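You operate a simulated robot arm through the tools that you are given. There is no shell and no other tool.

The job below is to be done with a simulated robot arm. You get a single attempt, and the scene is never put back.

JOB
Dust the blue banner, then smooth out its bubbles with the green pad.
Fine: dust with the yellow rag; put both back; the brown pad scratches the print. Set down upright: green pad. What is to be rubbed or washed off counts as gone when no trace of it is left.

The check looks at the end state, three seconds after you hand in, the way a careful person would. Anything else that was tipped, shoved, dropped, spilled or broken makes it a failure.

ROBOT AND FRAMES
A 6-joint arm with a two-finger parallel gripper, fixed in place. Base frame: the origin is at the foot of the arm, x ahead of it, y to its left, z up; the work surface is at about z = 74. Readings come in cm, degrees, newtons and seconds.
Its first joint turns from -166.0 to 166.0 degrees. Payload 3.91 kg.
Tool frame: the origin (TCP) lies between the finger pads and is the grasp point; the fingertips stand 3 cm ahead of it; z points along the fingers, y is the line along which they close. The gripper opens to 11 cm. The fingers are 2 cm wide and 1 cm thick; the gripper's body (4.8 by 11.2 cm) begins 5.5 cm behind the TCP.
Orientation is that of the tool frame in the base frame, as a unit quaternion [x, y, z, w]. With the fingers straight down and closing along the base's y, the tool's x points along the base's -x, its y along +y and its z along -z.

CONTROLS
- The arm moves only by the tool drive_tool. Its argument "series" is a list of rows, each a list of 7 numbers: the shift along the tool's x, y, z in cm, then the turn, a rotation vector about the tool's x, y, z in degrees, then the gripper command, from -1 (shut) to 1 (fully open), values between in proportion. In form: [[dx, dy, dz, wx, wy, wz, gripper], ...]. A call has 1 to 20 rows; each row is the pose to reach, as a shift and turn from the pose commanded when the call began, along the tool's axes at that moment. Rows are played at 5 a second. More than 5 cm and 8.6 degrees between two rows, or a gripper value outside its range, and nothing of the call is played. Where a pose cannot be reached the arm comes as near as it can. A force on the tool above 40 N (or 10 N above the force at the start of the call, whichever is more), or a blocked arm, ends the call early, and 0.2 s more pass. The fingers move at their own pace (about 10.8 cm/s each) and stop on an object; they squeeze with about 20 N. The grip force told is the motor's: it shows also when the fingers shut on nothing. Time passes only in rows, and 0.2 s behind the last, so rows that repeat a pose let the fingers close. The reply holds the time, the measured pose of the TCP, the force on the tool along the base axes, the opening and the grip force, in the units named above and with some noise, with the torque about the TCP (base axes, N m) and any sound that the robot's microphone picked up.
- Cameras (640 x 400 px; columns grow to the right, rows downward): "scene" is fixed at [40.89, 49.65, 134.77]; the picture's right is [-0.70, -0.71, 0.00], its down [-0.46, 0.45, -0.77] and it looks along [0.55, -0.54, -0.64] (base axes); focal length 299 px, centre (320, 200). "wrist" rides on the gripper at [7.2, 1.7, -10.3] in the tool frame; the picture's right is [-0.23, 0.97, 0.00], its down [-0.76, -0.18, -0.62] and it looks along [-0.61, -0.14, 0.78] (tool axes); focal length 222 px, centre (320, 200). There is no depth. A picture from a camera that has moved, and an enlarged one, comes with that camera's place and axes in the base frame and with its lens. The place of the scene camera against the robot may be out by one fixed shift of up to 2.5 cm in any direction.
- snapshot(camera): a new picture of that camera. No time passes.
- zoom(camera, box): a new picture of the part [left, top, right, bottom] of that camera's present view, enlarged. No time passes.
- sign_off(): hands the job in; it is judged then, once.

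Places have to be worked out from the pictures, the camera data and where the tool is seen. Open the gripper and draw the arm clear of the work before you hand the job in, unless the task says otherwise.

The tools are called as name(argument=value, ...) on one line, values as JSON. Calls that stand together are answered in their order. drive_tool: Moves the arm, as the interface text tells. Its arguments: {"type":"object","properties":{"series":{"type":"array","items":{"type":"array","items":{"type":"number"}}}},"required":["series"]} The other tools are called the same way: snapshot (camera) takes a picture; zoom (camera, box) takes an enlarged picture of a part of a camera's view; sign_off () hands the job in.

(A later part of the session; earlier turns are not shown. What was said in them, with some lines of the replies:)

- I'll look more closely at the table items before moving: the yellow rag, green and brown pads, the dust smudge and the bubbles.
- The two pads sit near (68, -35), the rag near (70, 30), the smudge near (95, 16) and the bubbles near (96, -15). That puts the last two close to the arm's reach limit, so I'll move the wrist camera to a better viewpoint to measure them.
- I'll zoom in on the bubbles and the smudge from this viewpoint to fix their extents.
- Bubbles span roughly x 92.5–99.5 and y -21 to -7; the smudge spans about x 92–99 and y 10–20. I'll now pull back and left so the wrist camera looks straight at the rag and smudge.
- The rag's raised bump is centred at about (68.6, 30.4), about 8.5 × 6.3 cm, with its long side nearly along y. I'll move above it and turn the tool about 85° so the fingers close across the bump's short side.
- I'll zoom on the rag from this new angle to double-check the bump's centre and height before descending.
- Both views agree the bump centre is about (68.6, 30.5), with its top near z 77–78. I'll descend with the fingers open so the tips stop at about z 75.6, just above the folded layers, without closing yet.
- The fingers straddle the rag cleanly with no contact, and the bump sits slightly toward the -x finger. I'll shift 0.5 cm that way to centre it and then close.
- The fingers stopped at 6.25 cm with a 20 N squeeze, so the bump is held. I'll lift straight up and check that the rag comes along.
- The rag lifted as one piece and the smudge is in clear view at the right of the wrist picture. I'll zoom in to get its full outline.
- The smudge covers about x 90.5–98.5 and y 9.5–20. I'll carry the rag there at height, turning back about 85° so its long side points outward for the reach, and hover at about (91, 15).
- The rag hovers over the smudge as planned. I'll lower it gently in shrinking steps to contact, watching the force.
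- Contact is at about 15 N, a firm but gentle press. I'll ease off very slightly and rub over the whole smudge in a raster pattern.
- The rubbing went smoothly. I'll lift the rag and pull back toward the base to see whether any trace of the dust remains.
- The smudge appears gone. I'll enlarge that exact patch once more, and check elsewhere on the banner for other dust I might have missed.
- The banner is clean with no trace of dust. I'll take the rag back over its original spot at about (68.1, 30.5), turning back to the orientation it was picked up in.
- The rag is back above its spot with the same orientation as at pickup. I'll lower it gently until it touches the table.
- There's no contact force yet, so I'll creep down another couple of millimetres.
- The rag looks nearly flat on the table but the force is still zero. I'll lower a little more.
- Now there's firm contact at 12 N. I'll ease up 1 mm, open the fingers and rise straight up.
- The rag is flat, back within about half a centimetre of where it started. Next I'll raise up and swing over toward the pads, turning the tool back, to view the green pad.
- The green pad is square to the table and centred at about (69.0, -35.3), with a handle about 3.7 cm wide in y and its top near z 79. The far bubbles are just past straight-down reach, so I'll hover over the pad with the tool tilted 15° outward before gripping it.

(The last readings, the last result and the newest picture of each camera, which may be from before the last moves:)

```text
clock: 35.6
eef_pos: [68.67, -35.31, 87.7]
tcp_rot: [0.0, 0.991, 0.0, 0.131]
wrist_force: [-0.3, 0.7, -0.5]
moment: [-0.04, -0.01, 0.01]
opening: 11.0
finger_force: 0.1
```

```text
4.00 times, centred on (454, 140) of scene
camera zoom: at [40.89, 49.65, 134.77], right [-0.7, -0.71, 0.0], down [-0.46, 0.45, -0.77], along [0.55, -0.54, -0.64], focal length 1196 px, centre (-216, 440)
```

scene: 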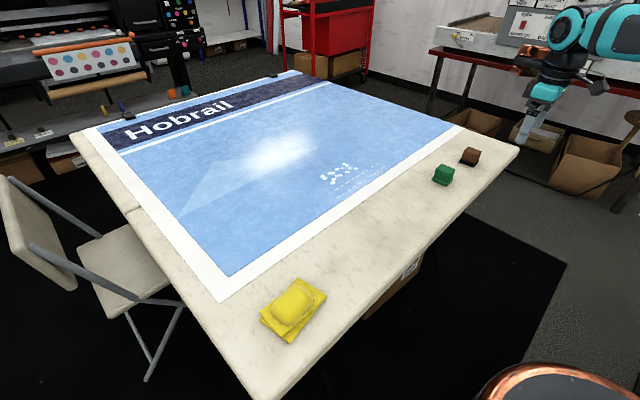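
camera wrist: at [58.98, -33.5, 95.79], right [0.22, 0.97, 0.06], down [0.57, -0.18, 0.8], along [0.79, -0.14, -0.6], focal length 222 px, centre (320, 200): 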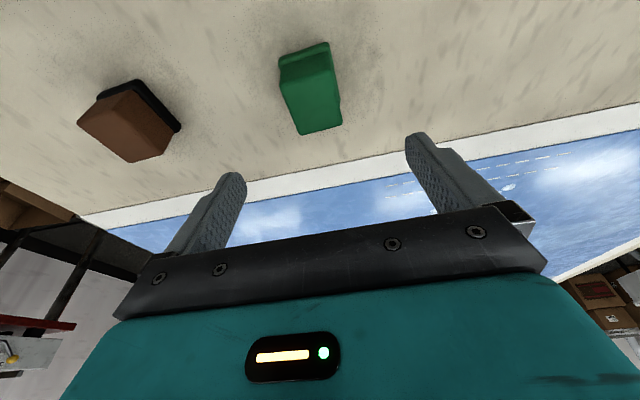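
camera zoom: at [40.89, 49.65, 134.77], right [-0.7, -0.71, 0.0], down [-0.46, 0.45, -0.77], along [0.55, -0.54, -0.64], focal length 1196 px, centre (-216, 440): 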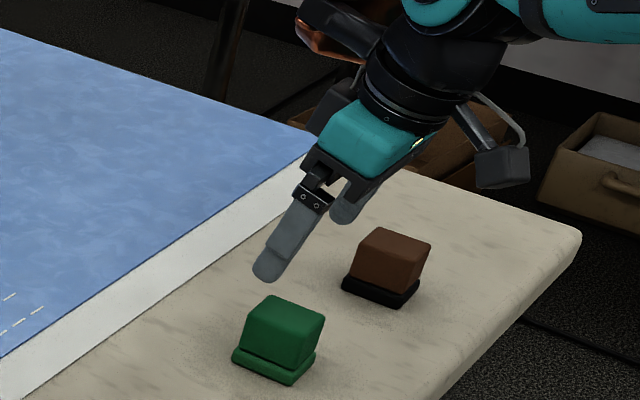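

I'll zoom in on the green pad from this pose to confirm its centre and handle height before descending.

zoom(camera="wrist", box=[250, 20, 378, 148])

```text
3.12 times, centred on (314, 84) of wrist
camera zoom: at [58.98, -33.5, 95.79], right [0.22, 0.97, 0.06], down [0.57, -0.18, 0.8], along [0.79, -0.14, -0.6], focal length 694 px, centre (339, 562)
```

zoom: 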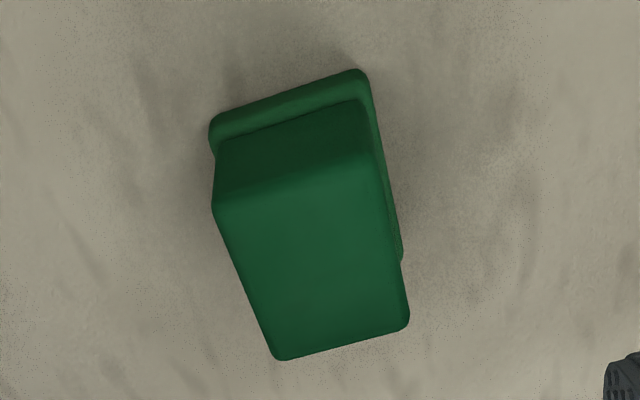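

The pad base spans x 66.3–71.7 and y -37.5 to -33.1, and the handle is centred at (68.9, -35.25). The fingers line up, so I'll descend vertically around the handle with the tips staying just above the base flange.

drive_tool(series=[[0.776, 0.05, 2.898, 0, 0, 0, 1], [1.553, 0.05, 5.795, 0, 0, 0, 1], [1.941, 0.05, 7.244, 0, 0, 0, 1], [2.2, 0.05, 8.21, 0, 0, 0, 1], [2.329, 0.05, 8.693, 0, 0, 0, 1], [2.329, 0.05, 8.693, 0, 0, 0, 1]])

snapshot(camera="wrist")

zoom(camera="scene", box=[400, 110, 496, 190])

```text
clock: 37.0
eef_pos: [68.69, -35.19, 78.99]
tcp_rot: [0.001, 0.991, 0.0, 0.131]
wrist_force: [0.8, 0.0, 0.0]
moment: [0.03, 0.01, 0.03]
opening: 10.99
finger_force: 0.0
```

```text
taken
camera wrist: at [59.03, -33.42, 87.0], right [0.22, 0.97, 0.06], down [0.57, -0.18, 0.8], along [0.79, -0.14, -0.6], focal length 222 px, centre (320, 200)
```

wrist: 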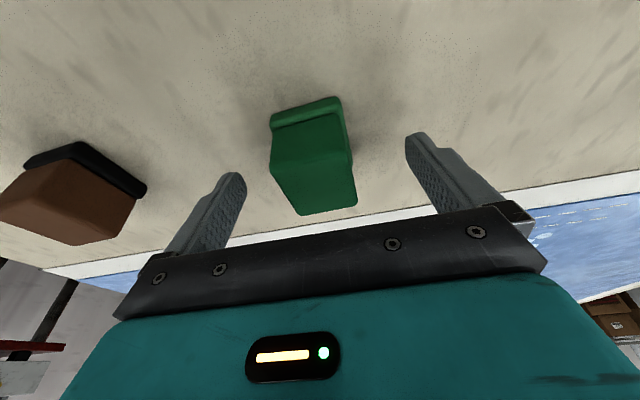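

```text
5.00 times, centred on (448, 150) of scene
camera zoom: at [40.89, 49.65, 134.77], right [-0.7, -0.71, 0.0], down [-0.46, 0.45, -0.77], along [0.55, -0.54, -0.64], focal length 1494 px, centre (-320, 450)
```

zoom: 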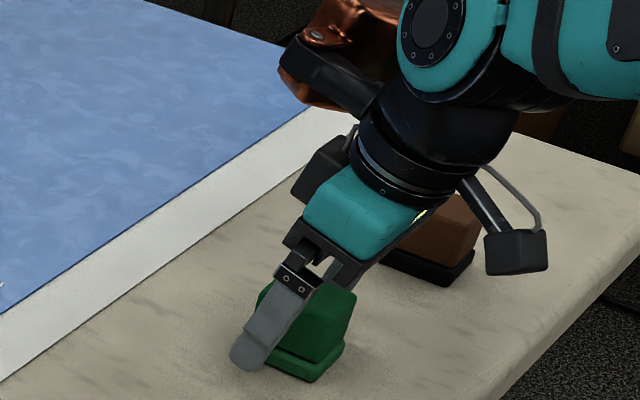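

The fingers straddle the handle evenly by projection: handle y -37.1 to -33.25 and tool at -35.2. I'll close gently.

drive_tool(series=[[0, 0, 0, 0, 0, 0, 0.6], [0, 0, 0, 0, 0, 0, 0.2], [0, 0, 0, 0, 0, 0, 0], [0, 0, 0, 0, 0, 0, -0.15], [0, 0, 0, 0, 0, 0, -0.3], [0, 0, 0, 0, 0, 0, -0.6], [0, 0, 0, 0, 0, 0, -1], [0, 0, 0, 0, 0, 0, -1], [0, 0, 0, 0, 0, 0, -1]])

snapshot(camera="wrist")

zoom(camera="scene", box=[400, 110, 496, 190])

```text
clock: 39.0
eef_pos: [68.62, -35.09, 78.98]
tcp_rot: [0.0, 0.991, 0.0, 0.131]
wrist_force: [-0.5, 0.5, 1.7]
moment: [0.03, -0.01, 0.02]
opening: 4.14
finger_force: 20.0
```

```text
taken
camera wrist: at [59.02, -33.42, 87.01], right [0.22, 0.97, 0.06], down [0.57, -0.18, 0.8], along [0.79, -0.14, -0.6], focal length 222 px, centre (320, 200)
```

wrist: 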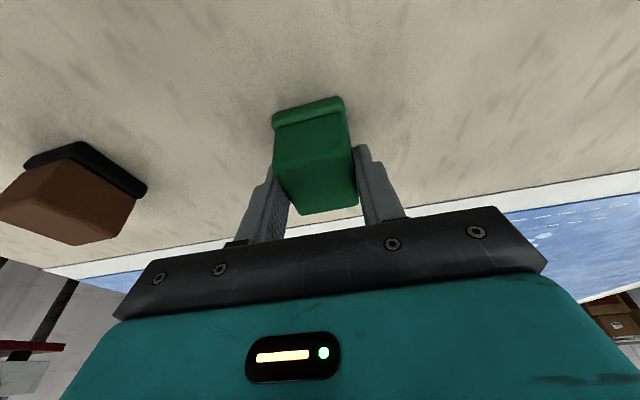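

```text
5.00 times, centred on (448, 150) of scene
camera zoom: at [40.89, 49.65, 134.77], right [-0.7, -0.71, 0.0], down [-0.46, 0.45, -0.77], along [0.55, -0.54, -0.64], focal length 1494 px, centre (-320, 450)
```

zoom: 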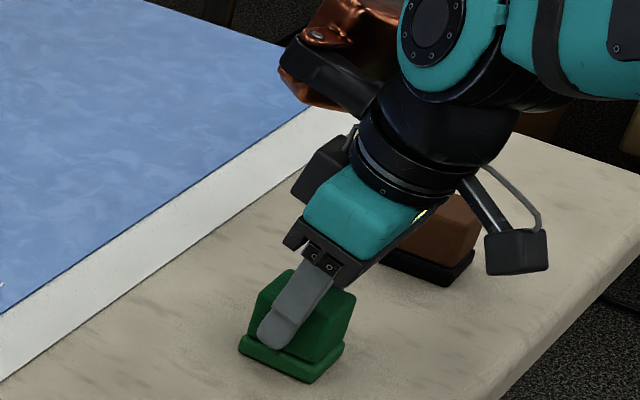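

The handle is gripped at 4.1 cm with the pad upright and undisturbed. I'll lift it straight up and check it stays level.

drive_tool(series=[[-0.259, 0, -0.966, 0, 0, 0, -1], [-0.776, 0, -2.898, 0, 0, 0, -1], [-1.553, 0, -5.795, 0, 0, 0, -1], [-2.07, 0, -7.727, 0, 0, 0, -1], [-2.07, 0, -7.727, 0, 0, 0, -1]])

snapshot(camera="wrist")

zoom(camera="scene", box=[400, 90, 496, 170])

```text
clock: 40.2
eef_pos: [68.74, -35.41, 87.03]
tcp_rot: [0.0, 0.991, 0.0, 0.131]
wrist_force: [1.1, 0.2, -1.1]
moment: [-0.01, -0.01, -0.02]
opening: 4.16
finger_force: 19.7
```

```text
taken
camera wrist: at [59.05, -33.57, 95.08], right [0.22, 0.97, 0.06], down [0.57, -0.18, 0.8], along [0.79, -0.14, -0.6], focal length 222 px, centre (320, 200)
```

wrist: 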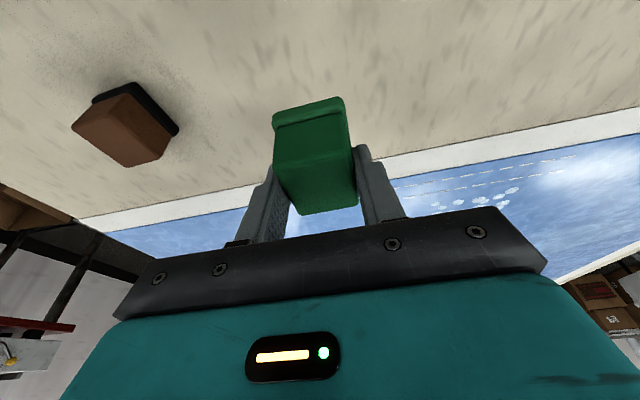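

```text
5.00 times, centred on (448, 130) of scene
camera zoom: at [40.89, 49.65, 134.77], right [-0.7, -0.71, 0.0], down [-0.46, 0.45, -0.77], along [0.55, -0.54, -0.64], focal length 1494 px, centre (-320, 550)
```

zoom: 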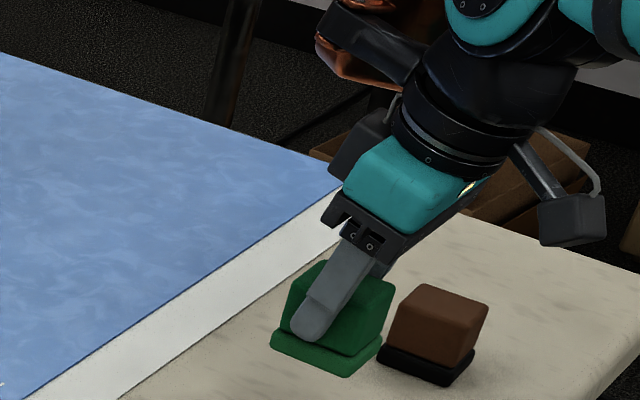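

The pad is held level. I'll carry it over to just inside the bubble area at about (92, -14), keeping height and tilt.

drive_tool(series=[[-2.825, 2.656, 0.757, 0, 0, 0, -1], [-5.65, 5.313, 1.514, 0, 0, 0, -1], [-8.476, 7.969, 2.271, 0, 0, 0, -1], [-11.301, 10.625, 3.028, 0, 0, 0, -1], [-14.126, 13.281, 3.785, 0, 0, 0, -1], [-16.951, 15.938, 4.542, 0, 0, 0, -1], [-19.777, 18.594, 5.299, 0, 0, 0, -1], [-22.602, 21.25, 6.056, 0, 0, 0, -1], [-22.602, 21.25, 6.056, 0, 0, 0, -1], [-22.602, 21.25, 6.056, 0, 0, 0, -1]])

snapshot(camera="wrist")

zoom(camera="scene", box=[260, 90, 420, 210])

```text
clock: 42.4
eef_pos: [92.01, -13.88, 87.16]
tcp_rot: [0.0, 0.991, 0.0, 0.131]
wrist_force: [-0.4, 0.6, -1.0]
moment: [0.04, 0.01, -0.01]
opening: 4.18
finger_force: 20.3
```

```text
taken
camera wrist: at [82.29, -12.12, 95.16], right [0.22, 0.97, 0.06], down [0.57, -0.18, 0.8], along [0.79, -0.14, -0.6], focal length 222 px, centre (320, 200)
```

wrist: 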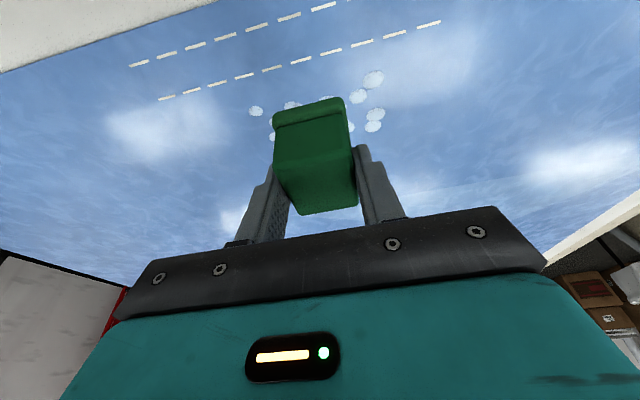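

```text
3.33 times, centred on (340, 150) of scene
camera zoom: at [40.89, 49.65, 134.77], right [-0.7, -0.71, 0.0], down [-0.46, 0.45, -0.77], along [0.55, -0.54, -0.64], focal length 996 px, centre (253, 367)
```

zoom: 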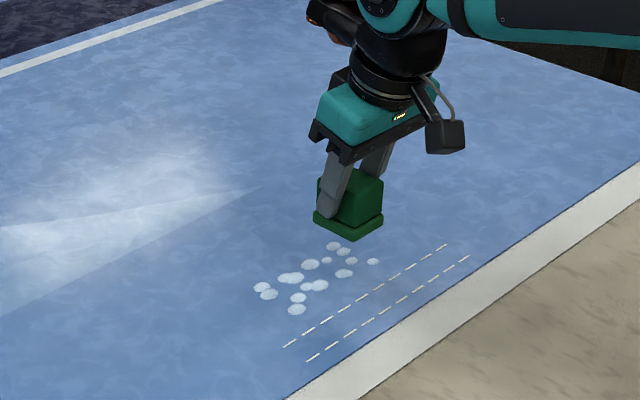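

The bubble positions check out against my earlier estimates, spanning x 92.5–99.5 and y -21 to -7. I'll lower the pad gently toward the banner.

drive_tool(series=[[0.776, 0, 2.898, 0, 0, 0, -1], [1.553, 0, 5.795, 0, 0, 0, -1], [1.863, 0, 6.954, 0, 0, 0, -1], [1.941, 0, 7.244, 0, 0, 0, -1], [1.993, 0, 7.437, 0, 0, 0, -1], [1.993, 0, 7.437, 0, 0, 0, -1]])

```text
clock: 43.8
eef_pos: [92.19, -13.93, 79.35]
tcp_rot: [0.0, 0.991, 0.001, 0.132]
wrist_force: [0.6, 0.1, -0.7]
moment: [0.02, 0.02, -0.02]
opening: 4.15
finger_force: 20.1
```

drive_tool(series=[[0.026, 0, 0.097, 0, 0, 0, -1], [0.052, 0, 0.193, 0, 0, 0, -1], [0.065, 0, 0.241, 0, 0, 0, -1], [0.065, 0, 0.241, 0, 0, 0, -1]])

```text
clock: 44.8
eef_pos: [92.12, -13.96, 79.4]
tcp_rot: [0.0, 0.991, 0.0, 0.132]
wrist_force: [2.3, -0.7, 12.1]
moment: [0.11, 0.03, 0.01]
opening: 4.16
finger_force: 20.2
```

Contact is about 12 N and the pad is flat on the banner. I'll start smoothing strokes along y, first over the near band and then the middle band of bubbles.

drive_tool(series=[[-0.724, 1.5, 0.194, 0, 0, 0, -1], [-1.449, 3.5, 0.388, 0, 0, 0, -1], [-1.449, 6, 0.388, 0, 0, 0, -1], [-1.449, 8, 0.388, 0, 0, 0, -1], [-1.449, 5.5, 0.388, 0, 0, 0, -1], [-1.449, 2.8, 0.388, 0, 0, 0, -1], [-1.449, 0, 0.388, 0, 0, 0, -1], [-1.449, -2.8, 0.388, 0, 0, 0, -1], [-1.449, -5.5, 0.388, 0, 0, 0, -1], [-1.449, -8, 0.388, 0, 0, 0, -1], [-3.864, -8, 1.035, 0, 0, 0, -1], [-3.864, -5.5, 1.035, 0, 0, 0, -1], [-3.864, -2.8, 1.035, 0, 0, 0, -1], [-3.864, 0, 1.035, 0, 0, 0, -1], [-3.864, 2.8, 1.035, 0, 0, 0, -1], [-3.864, 5.5, 1.035, 0, 0, 0, -1], [-3.864, 8, 1.035, 0, 0, 0, -1], [-3.864, 8, 1.035, 0, 0, 0, -1]])

snapshot(camera="wrist")

zoom(camera="scene", box=[260, 90, 420, 210])

```text
clock: 48.6
eef_pos: [95.91, -6.14, 79.23]
tcp_rot: [0.0, 0.991, 0.0, 0.132]
wrist_force: [1.4, -6.6, 28.1]
moment: [-0.14, -0.02, -0.04]
opening: 4.16
finger_force: 19.9
```

```text
taken
camera wrist: at [86.34, -4.45, 87.25], right [0.22, 0.97, 0.06], down [0.57, -0.18, 0.8], along [0.79, -0.14, -0.6], focal length 222 px, centre (320, 200)
```

wrist: 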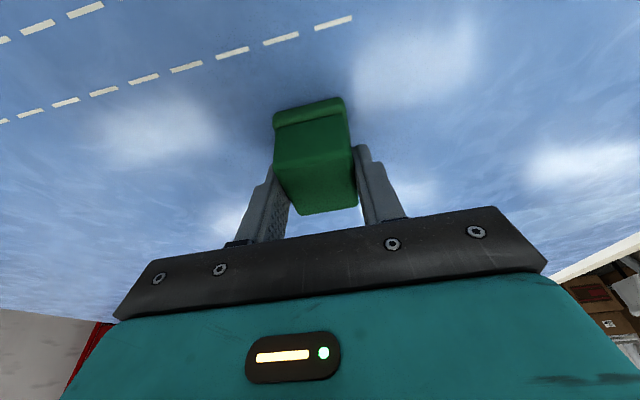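

```text
3.33 times, centred on (340, 150) of scene
camera zoom: at [40.89, 49.65, 134.77], right [-0.7, -0.71, 0.0], down [-0.46, 0.45, -0.77], along [0.55, -0.54, -0.64], focal length 996 px, centre (253, 367)
```

zoom: 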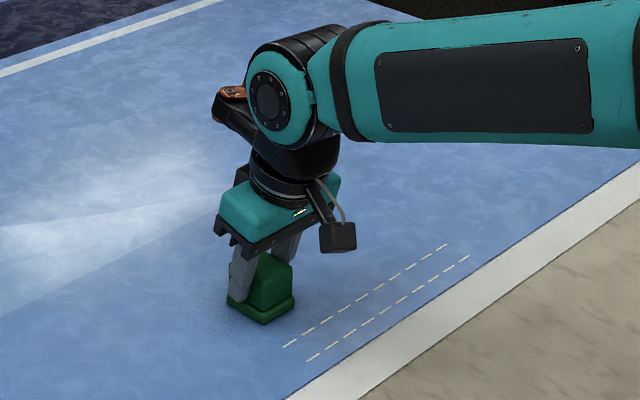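

Most bubbles have already vanished, but the press has grown to 28 N, so I'll ease up by 1.5 mm. Then I'll run the far band of strokes.

drive_tool(series=[[-0.039, 0, -0.145, 0, 0, 0, -1], [-2.26, 0, 0.45, 0, 0, 0, -1], [-2.26, -2.7, 0.45, 0, 0, 0, -1], [-2.26, -5.4, 0.45, 0, 0, 0, -1], [-2.26, -8, 0.45, 0, 0, 0, -1], [-2.26, -10.7, 0.45, 0, 0, 0, -1], [-2.26, -13.4, 0.45, 0, 0, 0, -1], [-2.26, -16, 0.45, 0, 0, 0, -1], [-2.937, -16, 0.631, 0, 0, 0, -1], [-2.937, -13.4, 0.631, 0, 0, 0, -1], [-2.937, -10.7, 0.631, 0, 0, 0, -1], [-2.937, -8, 0.631, 0, 0, 0, -1], [-2.937, -5.4, 0.631, 0, 0, 0, -1], [-2.937, -2.7, 0.631, 0, 0, 0, -1], [-2.937, 0, 0.631, 0, 0, 0, -1], [-2.937, 0, 0.631, 0, 0, 0, -1]])

snapshot(camera="wrist")

zoom(camera="scene", box=[260, 90, 420, 210])

```text
clock: 52.0
eef_pos: [99.1, -6.09, 79.4]
tcp_rot: [0.0, 0.991, 0.0, 0.132]
wrist_force: [0.0, 0.2, -1.0]
moment: [0.02, -0.02, -0.02]
opening: 4.14
finger_force: 20.1
```

```text
taken
camera wrist: at [89.47, -4.33, 87.39], right [0.22, 0.97, 0.06], down [0.57, -0.18, 0.8], along [0.79, -0.14, -0.6], focal length 222 px, centre (320, 200)
```

wrist: 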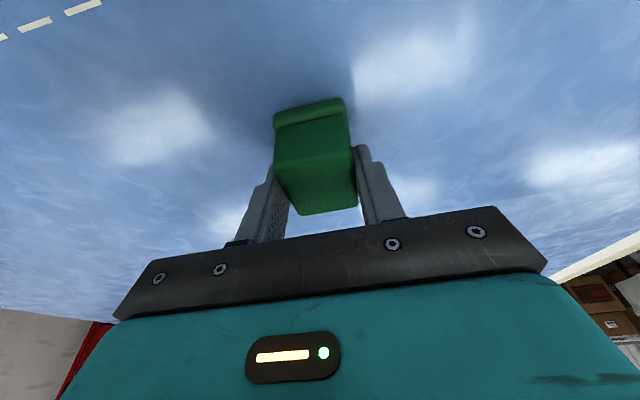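

```text
3.33 times, centred on (340, 150) of scene
camera zoom: at [40.89, 49.65, 134.77], right [-0.7, -0.71, 0.0], down [-0.46, 0.45, -0.77], along [0.55, -0.54, -0.64], focal length 996 px, centre (253, 367)
```

zoom: 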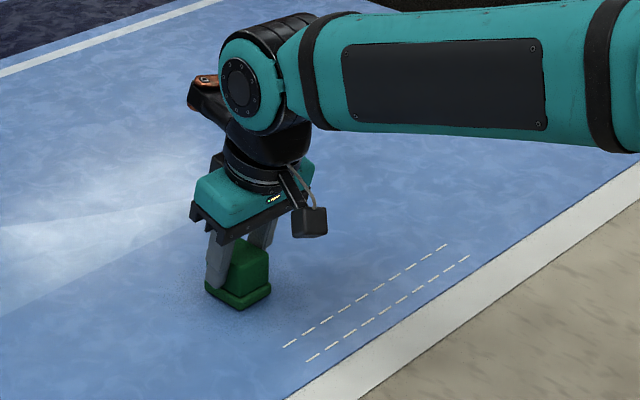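

The contact is light here now, and no bubbles are visible in the swept area. I'll lift the pad and pull back to inspect the region fully.

drive_tool(series=[[-0.776, 0, -2.898, 0, 0, 0, -1], [-1.553, 0, -5.795, 0, 0, 0, -1], [-2.07, 0, -7.727, 0, 0, 0, -1], [1.794, 0, -8.762, 0, 0, 0, -1], [5.657, 0, -9.797, 0, 0, 0, -1], [9.52, 0, -10.832, 0, 0, 0, -1], [13.384, 0, -11.868, 0, 0, 0, -1], [17.248, 0, -12.903, 0, 0, 0, -1], [21.111, 0, -13.938, 0, 0, 0, -1], [21.111, 0, -13.938, 0, 0, 0, -1]])

snapshot(camera="wrist")

snapshot(camera="scene")

zoom(camera="scene", box=[300, 150, 380, 200])

```text
clock: 54.2
eef_pos: [74.88, -5.97, 87.38]
tcp_rot: [0.0, 0.991, 0.0, 0.132]
wrist_force: [0.3, 0.3, -0.1]
moment: [-0.01, -0.01, 0.02]
opening: 4.14
finger_force: 19.8
```

```text
taken
camera wrist: at [65.36, -4.1, 95.49], right [0.22, 0.97, 0.06], down [0.57, -0.18, 0.8], along [0.79, -0.14, -0.6], focal length 222 px, centre (320, 200)
```

wrist: 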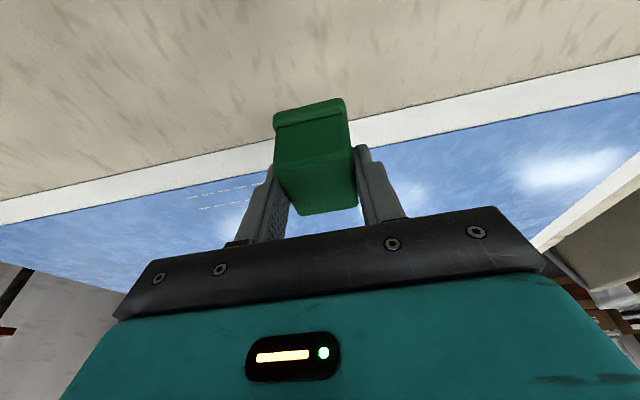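

```text
taken
```

scene: 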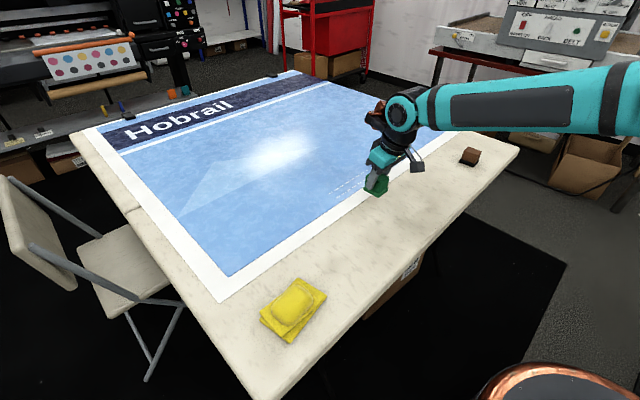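

```text
8.00 times, centred on (340, 175) of scene
camera zoom: at [40.89, 49.65, 134.77], right [-0.7, -0.71, 0.0], down [-0.46, 0.45, -0.77], along [0.55, -0.54, -0.64], focal length 2391 px, centre (160, 400)
```

zoom: 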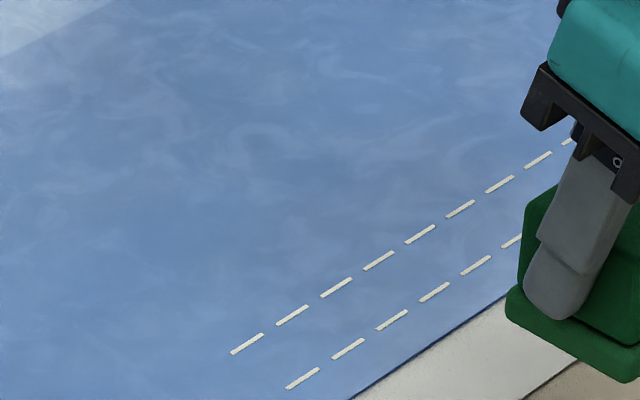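

All the bubbles look gone. I'll check once more at higher magnification and look over the whole banner for other bubbles.

zoom(camera="scene", box=[312, 155, 362, 190])

zoom(camera="scene", box=[200, 80, 400, 205])

zoom(camera="scene", box=[360, 90, 520, 200])

```text
11.43 times, centred on (337, 172) of scene
camera zoom: at [40.89, 49.65, 134.77], right [-0.7, -0.71, 0.0], down [-0.46, 0.45, -0.77], along [0.55, -0.54, -0.64], focal length 3416 px, centre (126, 514)
```

zoom: 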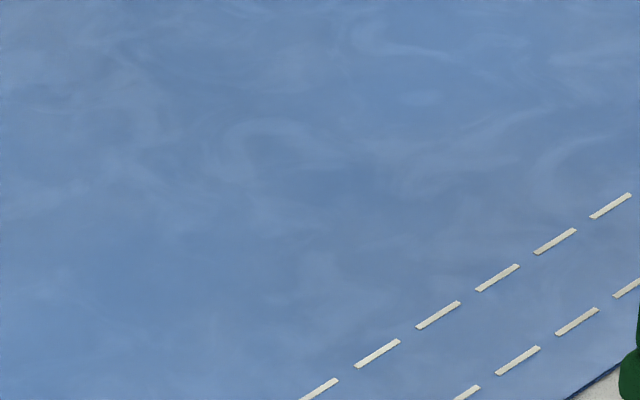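

```text
3.20 times, centred on (300, 142) of scene
camera zoom: at [40.89, 49.65, 134.77], right [-0.7, -0.71, 0.0], down [-0.46, 0.45, -0.77], along [0.55, -0.54, -0.64], focal length 956 px, centre (384, 384)
```

zoom: 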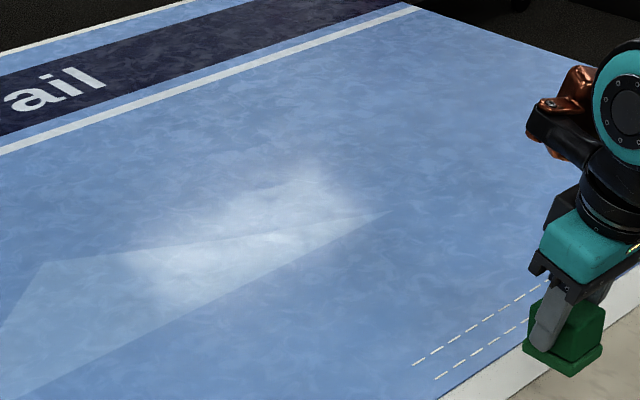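

```text
3.64 times, centred on (440, 145) of scene
camera zoom: at [40.89, 49.65, 134.77], right [-0.7, -0.71, 0.0], down [-0.46, 0.45, -0.77], along [0.55, -0.54, -0.64], focal length 1087 px, centre (-116, 400)
```

zoom: 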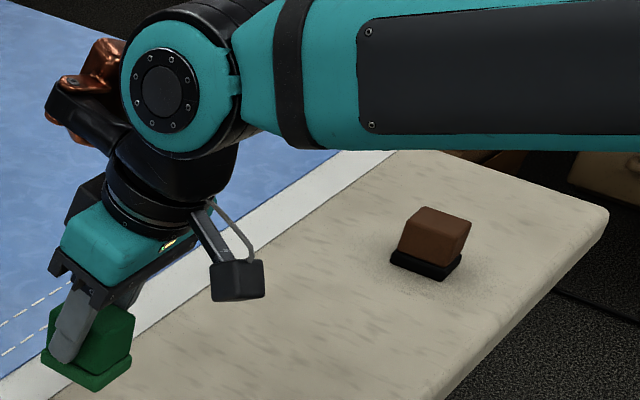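

The banner is smooth and undamaged. I'll carry the pad back above its original spot, with the tool at (68.6, -35.25).

drive_tool(series=[[0.883, -4.179, -0.237, 0, 0, 0, -1], [1.766, -8.357, -0.473, 0, 0, 0, -1], [2.649, -12.536, -0.71, 0, 0, 0, -1], [3.533, -16.714, -0.946, 0, 0, 0, -1], [4.416, -20.893, -1.183, 0, 0, 0, -1], [5.299, -25.071, -1.419, 0, 0, 0, -1], [6.182, -29.25, -1.656, 0, 0, 0, -1], [6.182, -29.25, -1.656, 0, 0, 0, -1], [6.182, -29.25, -1.656, 0, 0, 0, -1]])

snapshot(camera="wrist")

```text
clock: 56.2
eef_pos: [68.75, -35.23, 87.36]
tcp_rot: [0.001, 0.991, 0.0, 0.131]
wrist_force: [1.0, 0.6, 0.0]
moment: [-0.02, -0.03, -0.04]
opening: 4.16
finger_force: 19.7
```

```text
taken
camera wrist: at [59.08, -33.49, 95.35], right [0.22, 0.97, 0.06], down [0.57, -0.18, 0.8], along [0.79, -0.14, -0.6], focal length 222 px, centre (320, 200)
```

wrist: 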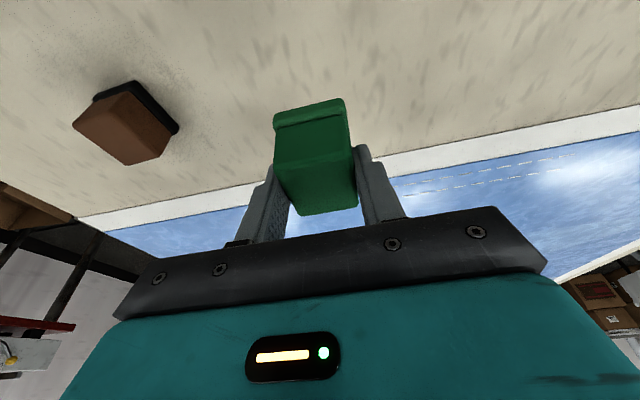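

The view matches the one at pickup, with the brown pad untouched. I'll lower the green pad to just above the table, then creep to contact.

drive_tool(series=[[0.776, 0, 2.898, 0, 0, 0, -1], [1.553, 0, 5.795, 0, 0, 0, -1], [1.941, 0, 7.244, 0, 0, 0, -1], [2.045, 0, 7.631, 0, 0, 0, -1], [2.096, 0, 7.824, 0, 0, 0, -1], [2.096, 0, 7.824, 0, 0, 0, -1]])

```text
clock: 57.6
eef_pos: [68.81, -35.24, 79.21]
tcp_rot: [0.001, 0.991, 0.0, 0.131]
wrist_force: [-0.8, 0.6, -0.4]
moment: [-0.01, 0.0, 0.02]
opening: 4.15
finger_force: 19.8
```

drive_tool(series=[[0.026, 0, 0.097, 0, 0, 0, -1], [0.039, 0, 0.145, 0, 0, 0, -1], [0.052, 0, 0.193, 0, 0, 0, -1], [0.052, 0, 0.193, 0, 0, 0, -1]])

```text
clock: 58.6
eef_pos: [68.7, -35.3, 79.06]
tcp_rot: [0.0, 0.991, 0.0, 0.132]
wrist_force: [0.3, -0.6, -0.7]
moment: [0.05, -0.01, 0.01]
opening: 4.16
finger_force: 19.8
```

There's still no contact, since the pad shifted up slightly in the grip during pressing, so I'll creep another millimetre or two.

drive_tool(series=[[0.026, 0, 0.097, 0, 0, 0, -1], [0.026, 0, 0.097, 0, 0, 0, -1]])

```text
clock: 59.2
eef_pos: [68.7, -35.26, 79.01]
tcp_rot: [0.0, 0.991, 0.0, 0.132]
wrist_force: [-0.7, -0.1, 0.9]
moment: [-0.01, 0.0, 0.02]
opening: 4.17
finger_force: 19.7
```

drive_tool(series=[[0.026, 0, 0.097, 0, 0, 0, -1], [0.026, 0, 0.097, 0, 0, 0, -1]])

zoom(camera="scene", box=[400, 110, 496, 190])

```text
clock: 59.8
eef_pos: [68.71, -35.33, 78.98]
tcp_rot: [-0.001, 0.991, 0.0, 0.132]
wrist_force: [2.1, 0.2, 12.9]
moment: [0.08, -0.07, 0.01]
opening: 4.14
finger_force: 19.9
```

```text
5.00 times, centred on (448, 150) of scene
camera zoom: at [40.89, 49.65, 134.77], right [-0.7, -0.71, 0.0], down [-0.46, 0.45, -0.77], along [0.55, -0.54, -0.64], focal length 1494 px, centre (-320, 450)
```

zoom: 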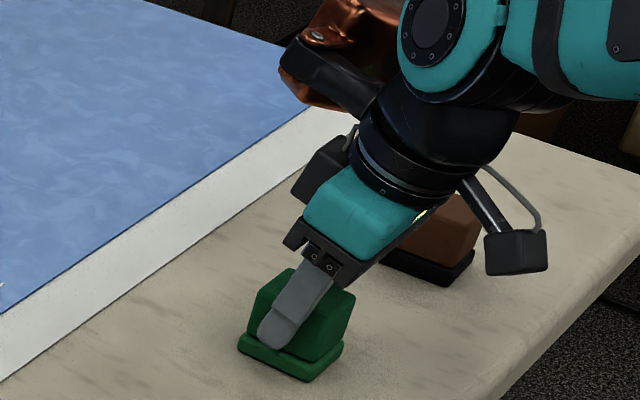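

The pad is down flat with 13 N contact in its original place. I'll ease off a millimetre, open the fingers slowly and rise straight up.

drive_tool(series=[[-0.026, 0, -0.097, 0, 0, 0, -1], [-0.026, 0, -0.097, 0, 0, 0, 0], [-0.026, 0, -0.097, 0, 0, 0, 0.5], [-0.026, 0, -0.097, 0, 0, 0, 1], [-0.026, 0, -0.097, 0, 0, 0, 1], [-0.518, 0, -1.932, 0, 0, 0, 1], [-1.294, 0, -4.83, 0, 0, 0, 1], [-2.329, 0, -8.693, 0, 0, 0, 1], [-3.365, 0, -12.557, 0, 0, 0, 1], [-3.365, 0, -12.557, 0, 0, 0, 1]])

snapshot(camera="wrist")

zoom(camera="scene", box=[400, 120, 520, 195])

```text
clock: 62.0
eef_pos: [68.66, -35.15, 91.9]
tcp_rot: [0.0, 0.991, 0.0, 0.131]
wrist_force: [-0.3, 0.1, -1.0]
moment: [0.0, 0.04, -0.01]
opening: 11.01
finger_force: 0.1
```

```text
taken
camera wrist: at [58.97, -33.47, 99.93], right [0.22, 0.97, 0.06], down [0.57, -0.18, 0.8], along [0.79, -0.14, -0.6], focal length 222 px, centre (320, 200)
```

wrist: 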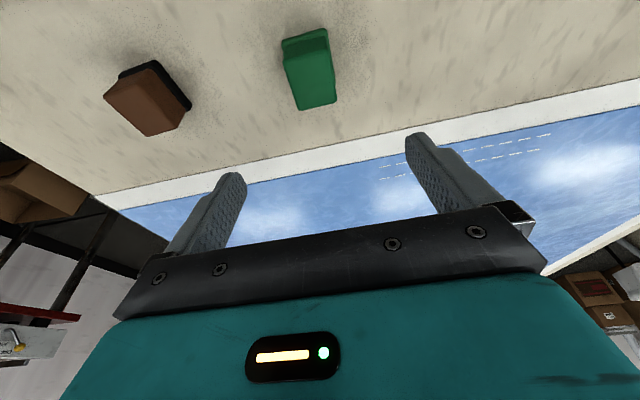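

```text
5.33 times, centred on (460, 158) of scene
camera zoom: at [40.89, 49.65, 134.77], right [-0.7, -0.71, 0.0], down [-0.46, 0.45, -0.77], along [0.55, -0.54, -0.64], focal length 1594 px, centre (-427, 427)
```

zoom: 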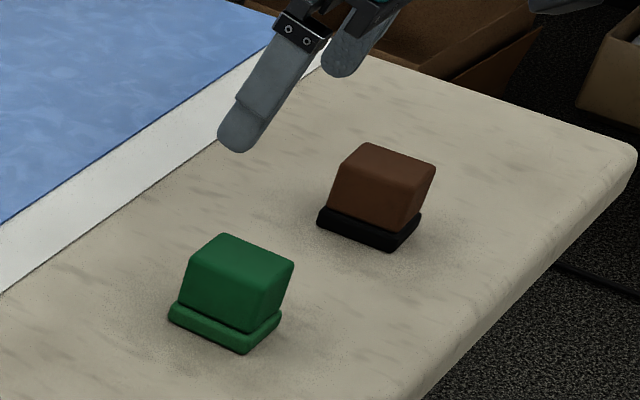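

The green pad stands upright exactly where it was, and the brown one is untouched. I'll draw the arm up and back, clear of the table, and take a last look.

drive_tool(series=[[1.607, 2.333, -3.018, 0, 2.5, 0, 1], [3.213, 4.667, -6.037, 0, 5, 0, 1], [4.82, 7, -9.055, 0, 7.5, 0, 1], [6.427, 9.333, -12.073, 0, 10, 0, 1], [8.033, 11.667, -15.092, 0, 12.5, 0, 1], [9.64, 14, -18.11, 0, 15, 0, 1], [9.64, 14, -18.11, 0, 15, 0, 1], [9.64, 14, -18.11, 0, 15, 0, 1]])

snapshot(camera="wrist")

snapshot(camera="scene")

zoom(camera="scene", box=[220, 130, 400, 250])

```text
clock: 63.8
eef_pos: [54.68, -21.14, 106.91]
tcp_rot: [0.0, 1.0, 0.0, 0.001]
wrist_force: [-0.4, -0.9, 0.1]
moment: [-0.03, -0.02, 0.02]
opening: 11.0
finger_force: 0.0
```

```text
taken
camera wrist: at [47.52, -19.46, 117.1], right [0.23, 0.97, 0.0], down [0.76, -0.18, 0.62], along [0.61, -0.14, -0.78], focal length 222 px, centre (320, 200)
```

wrist: 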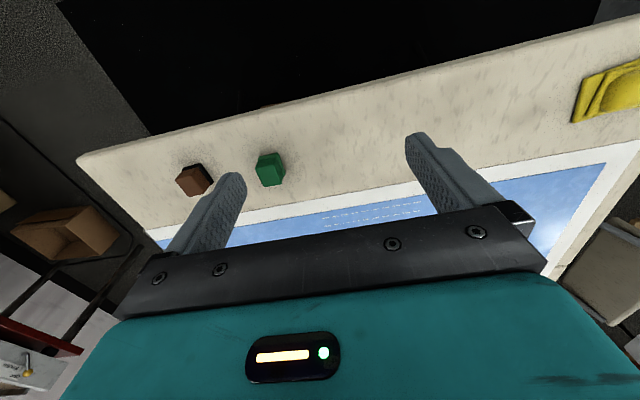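

```text
taken
```

scene: 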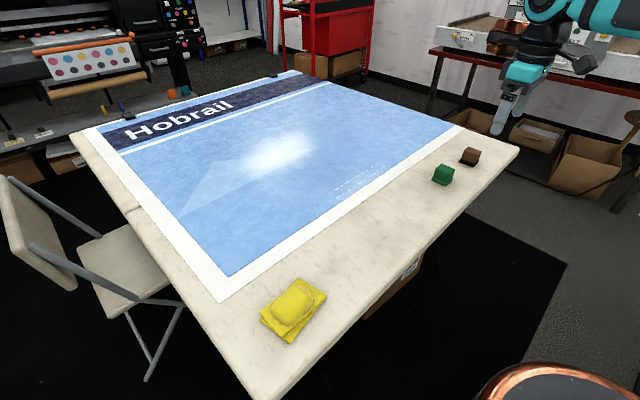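

```text
3.33 times, centred on (310, 190) of scene
camera zoom: at [40.89, 49.65, 134.77], right [-0.7, -0.71, 0.0], down [-0.46, 0.45, -0.77], along [0.55, -0.54, -0.64], focal length 996 px, centre (353, 233)
```

zoom: 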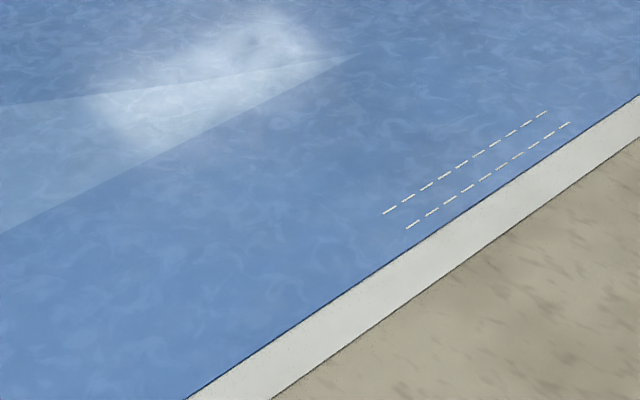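

The final check shows the dust and bubbles gone with no trace. The rag and green pad are back in place with the pad upright, the brown pad is untouched, and the arm is clear with the gripper open. I'm handing the job in.

sign_off()

```text
The job is handed in.
```

The job is handed in. I dusted the blue banner with the yellow rag, then smoothed out its bubbles with the green pad. In the last close-up pictures no trace of dust or bubbles was left.

- **Rag:** it's flat on the table, within about half a centimetre and a few degrees of where it started.
- **Green pad:** it's upright in its original spot.
- **Brown pad:** I didn't use or touch it.
- **Arm:** the gripper is open and the arm is drawn up and back, clear of the work.

While smoothing, the pad's press rose to about 28 N by the end of the middle strokes, so I eased off before the far ones. The banner shows no marks from it.
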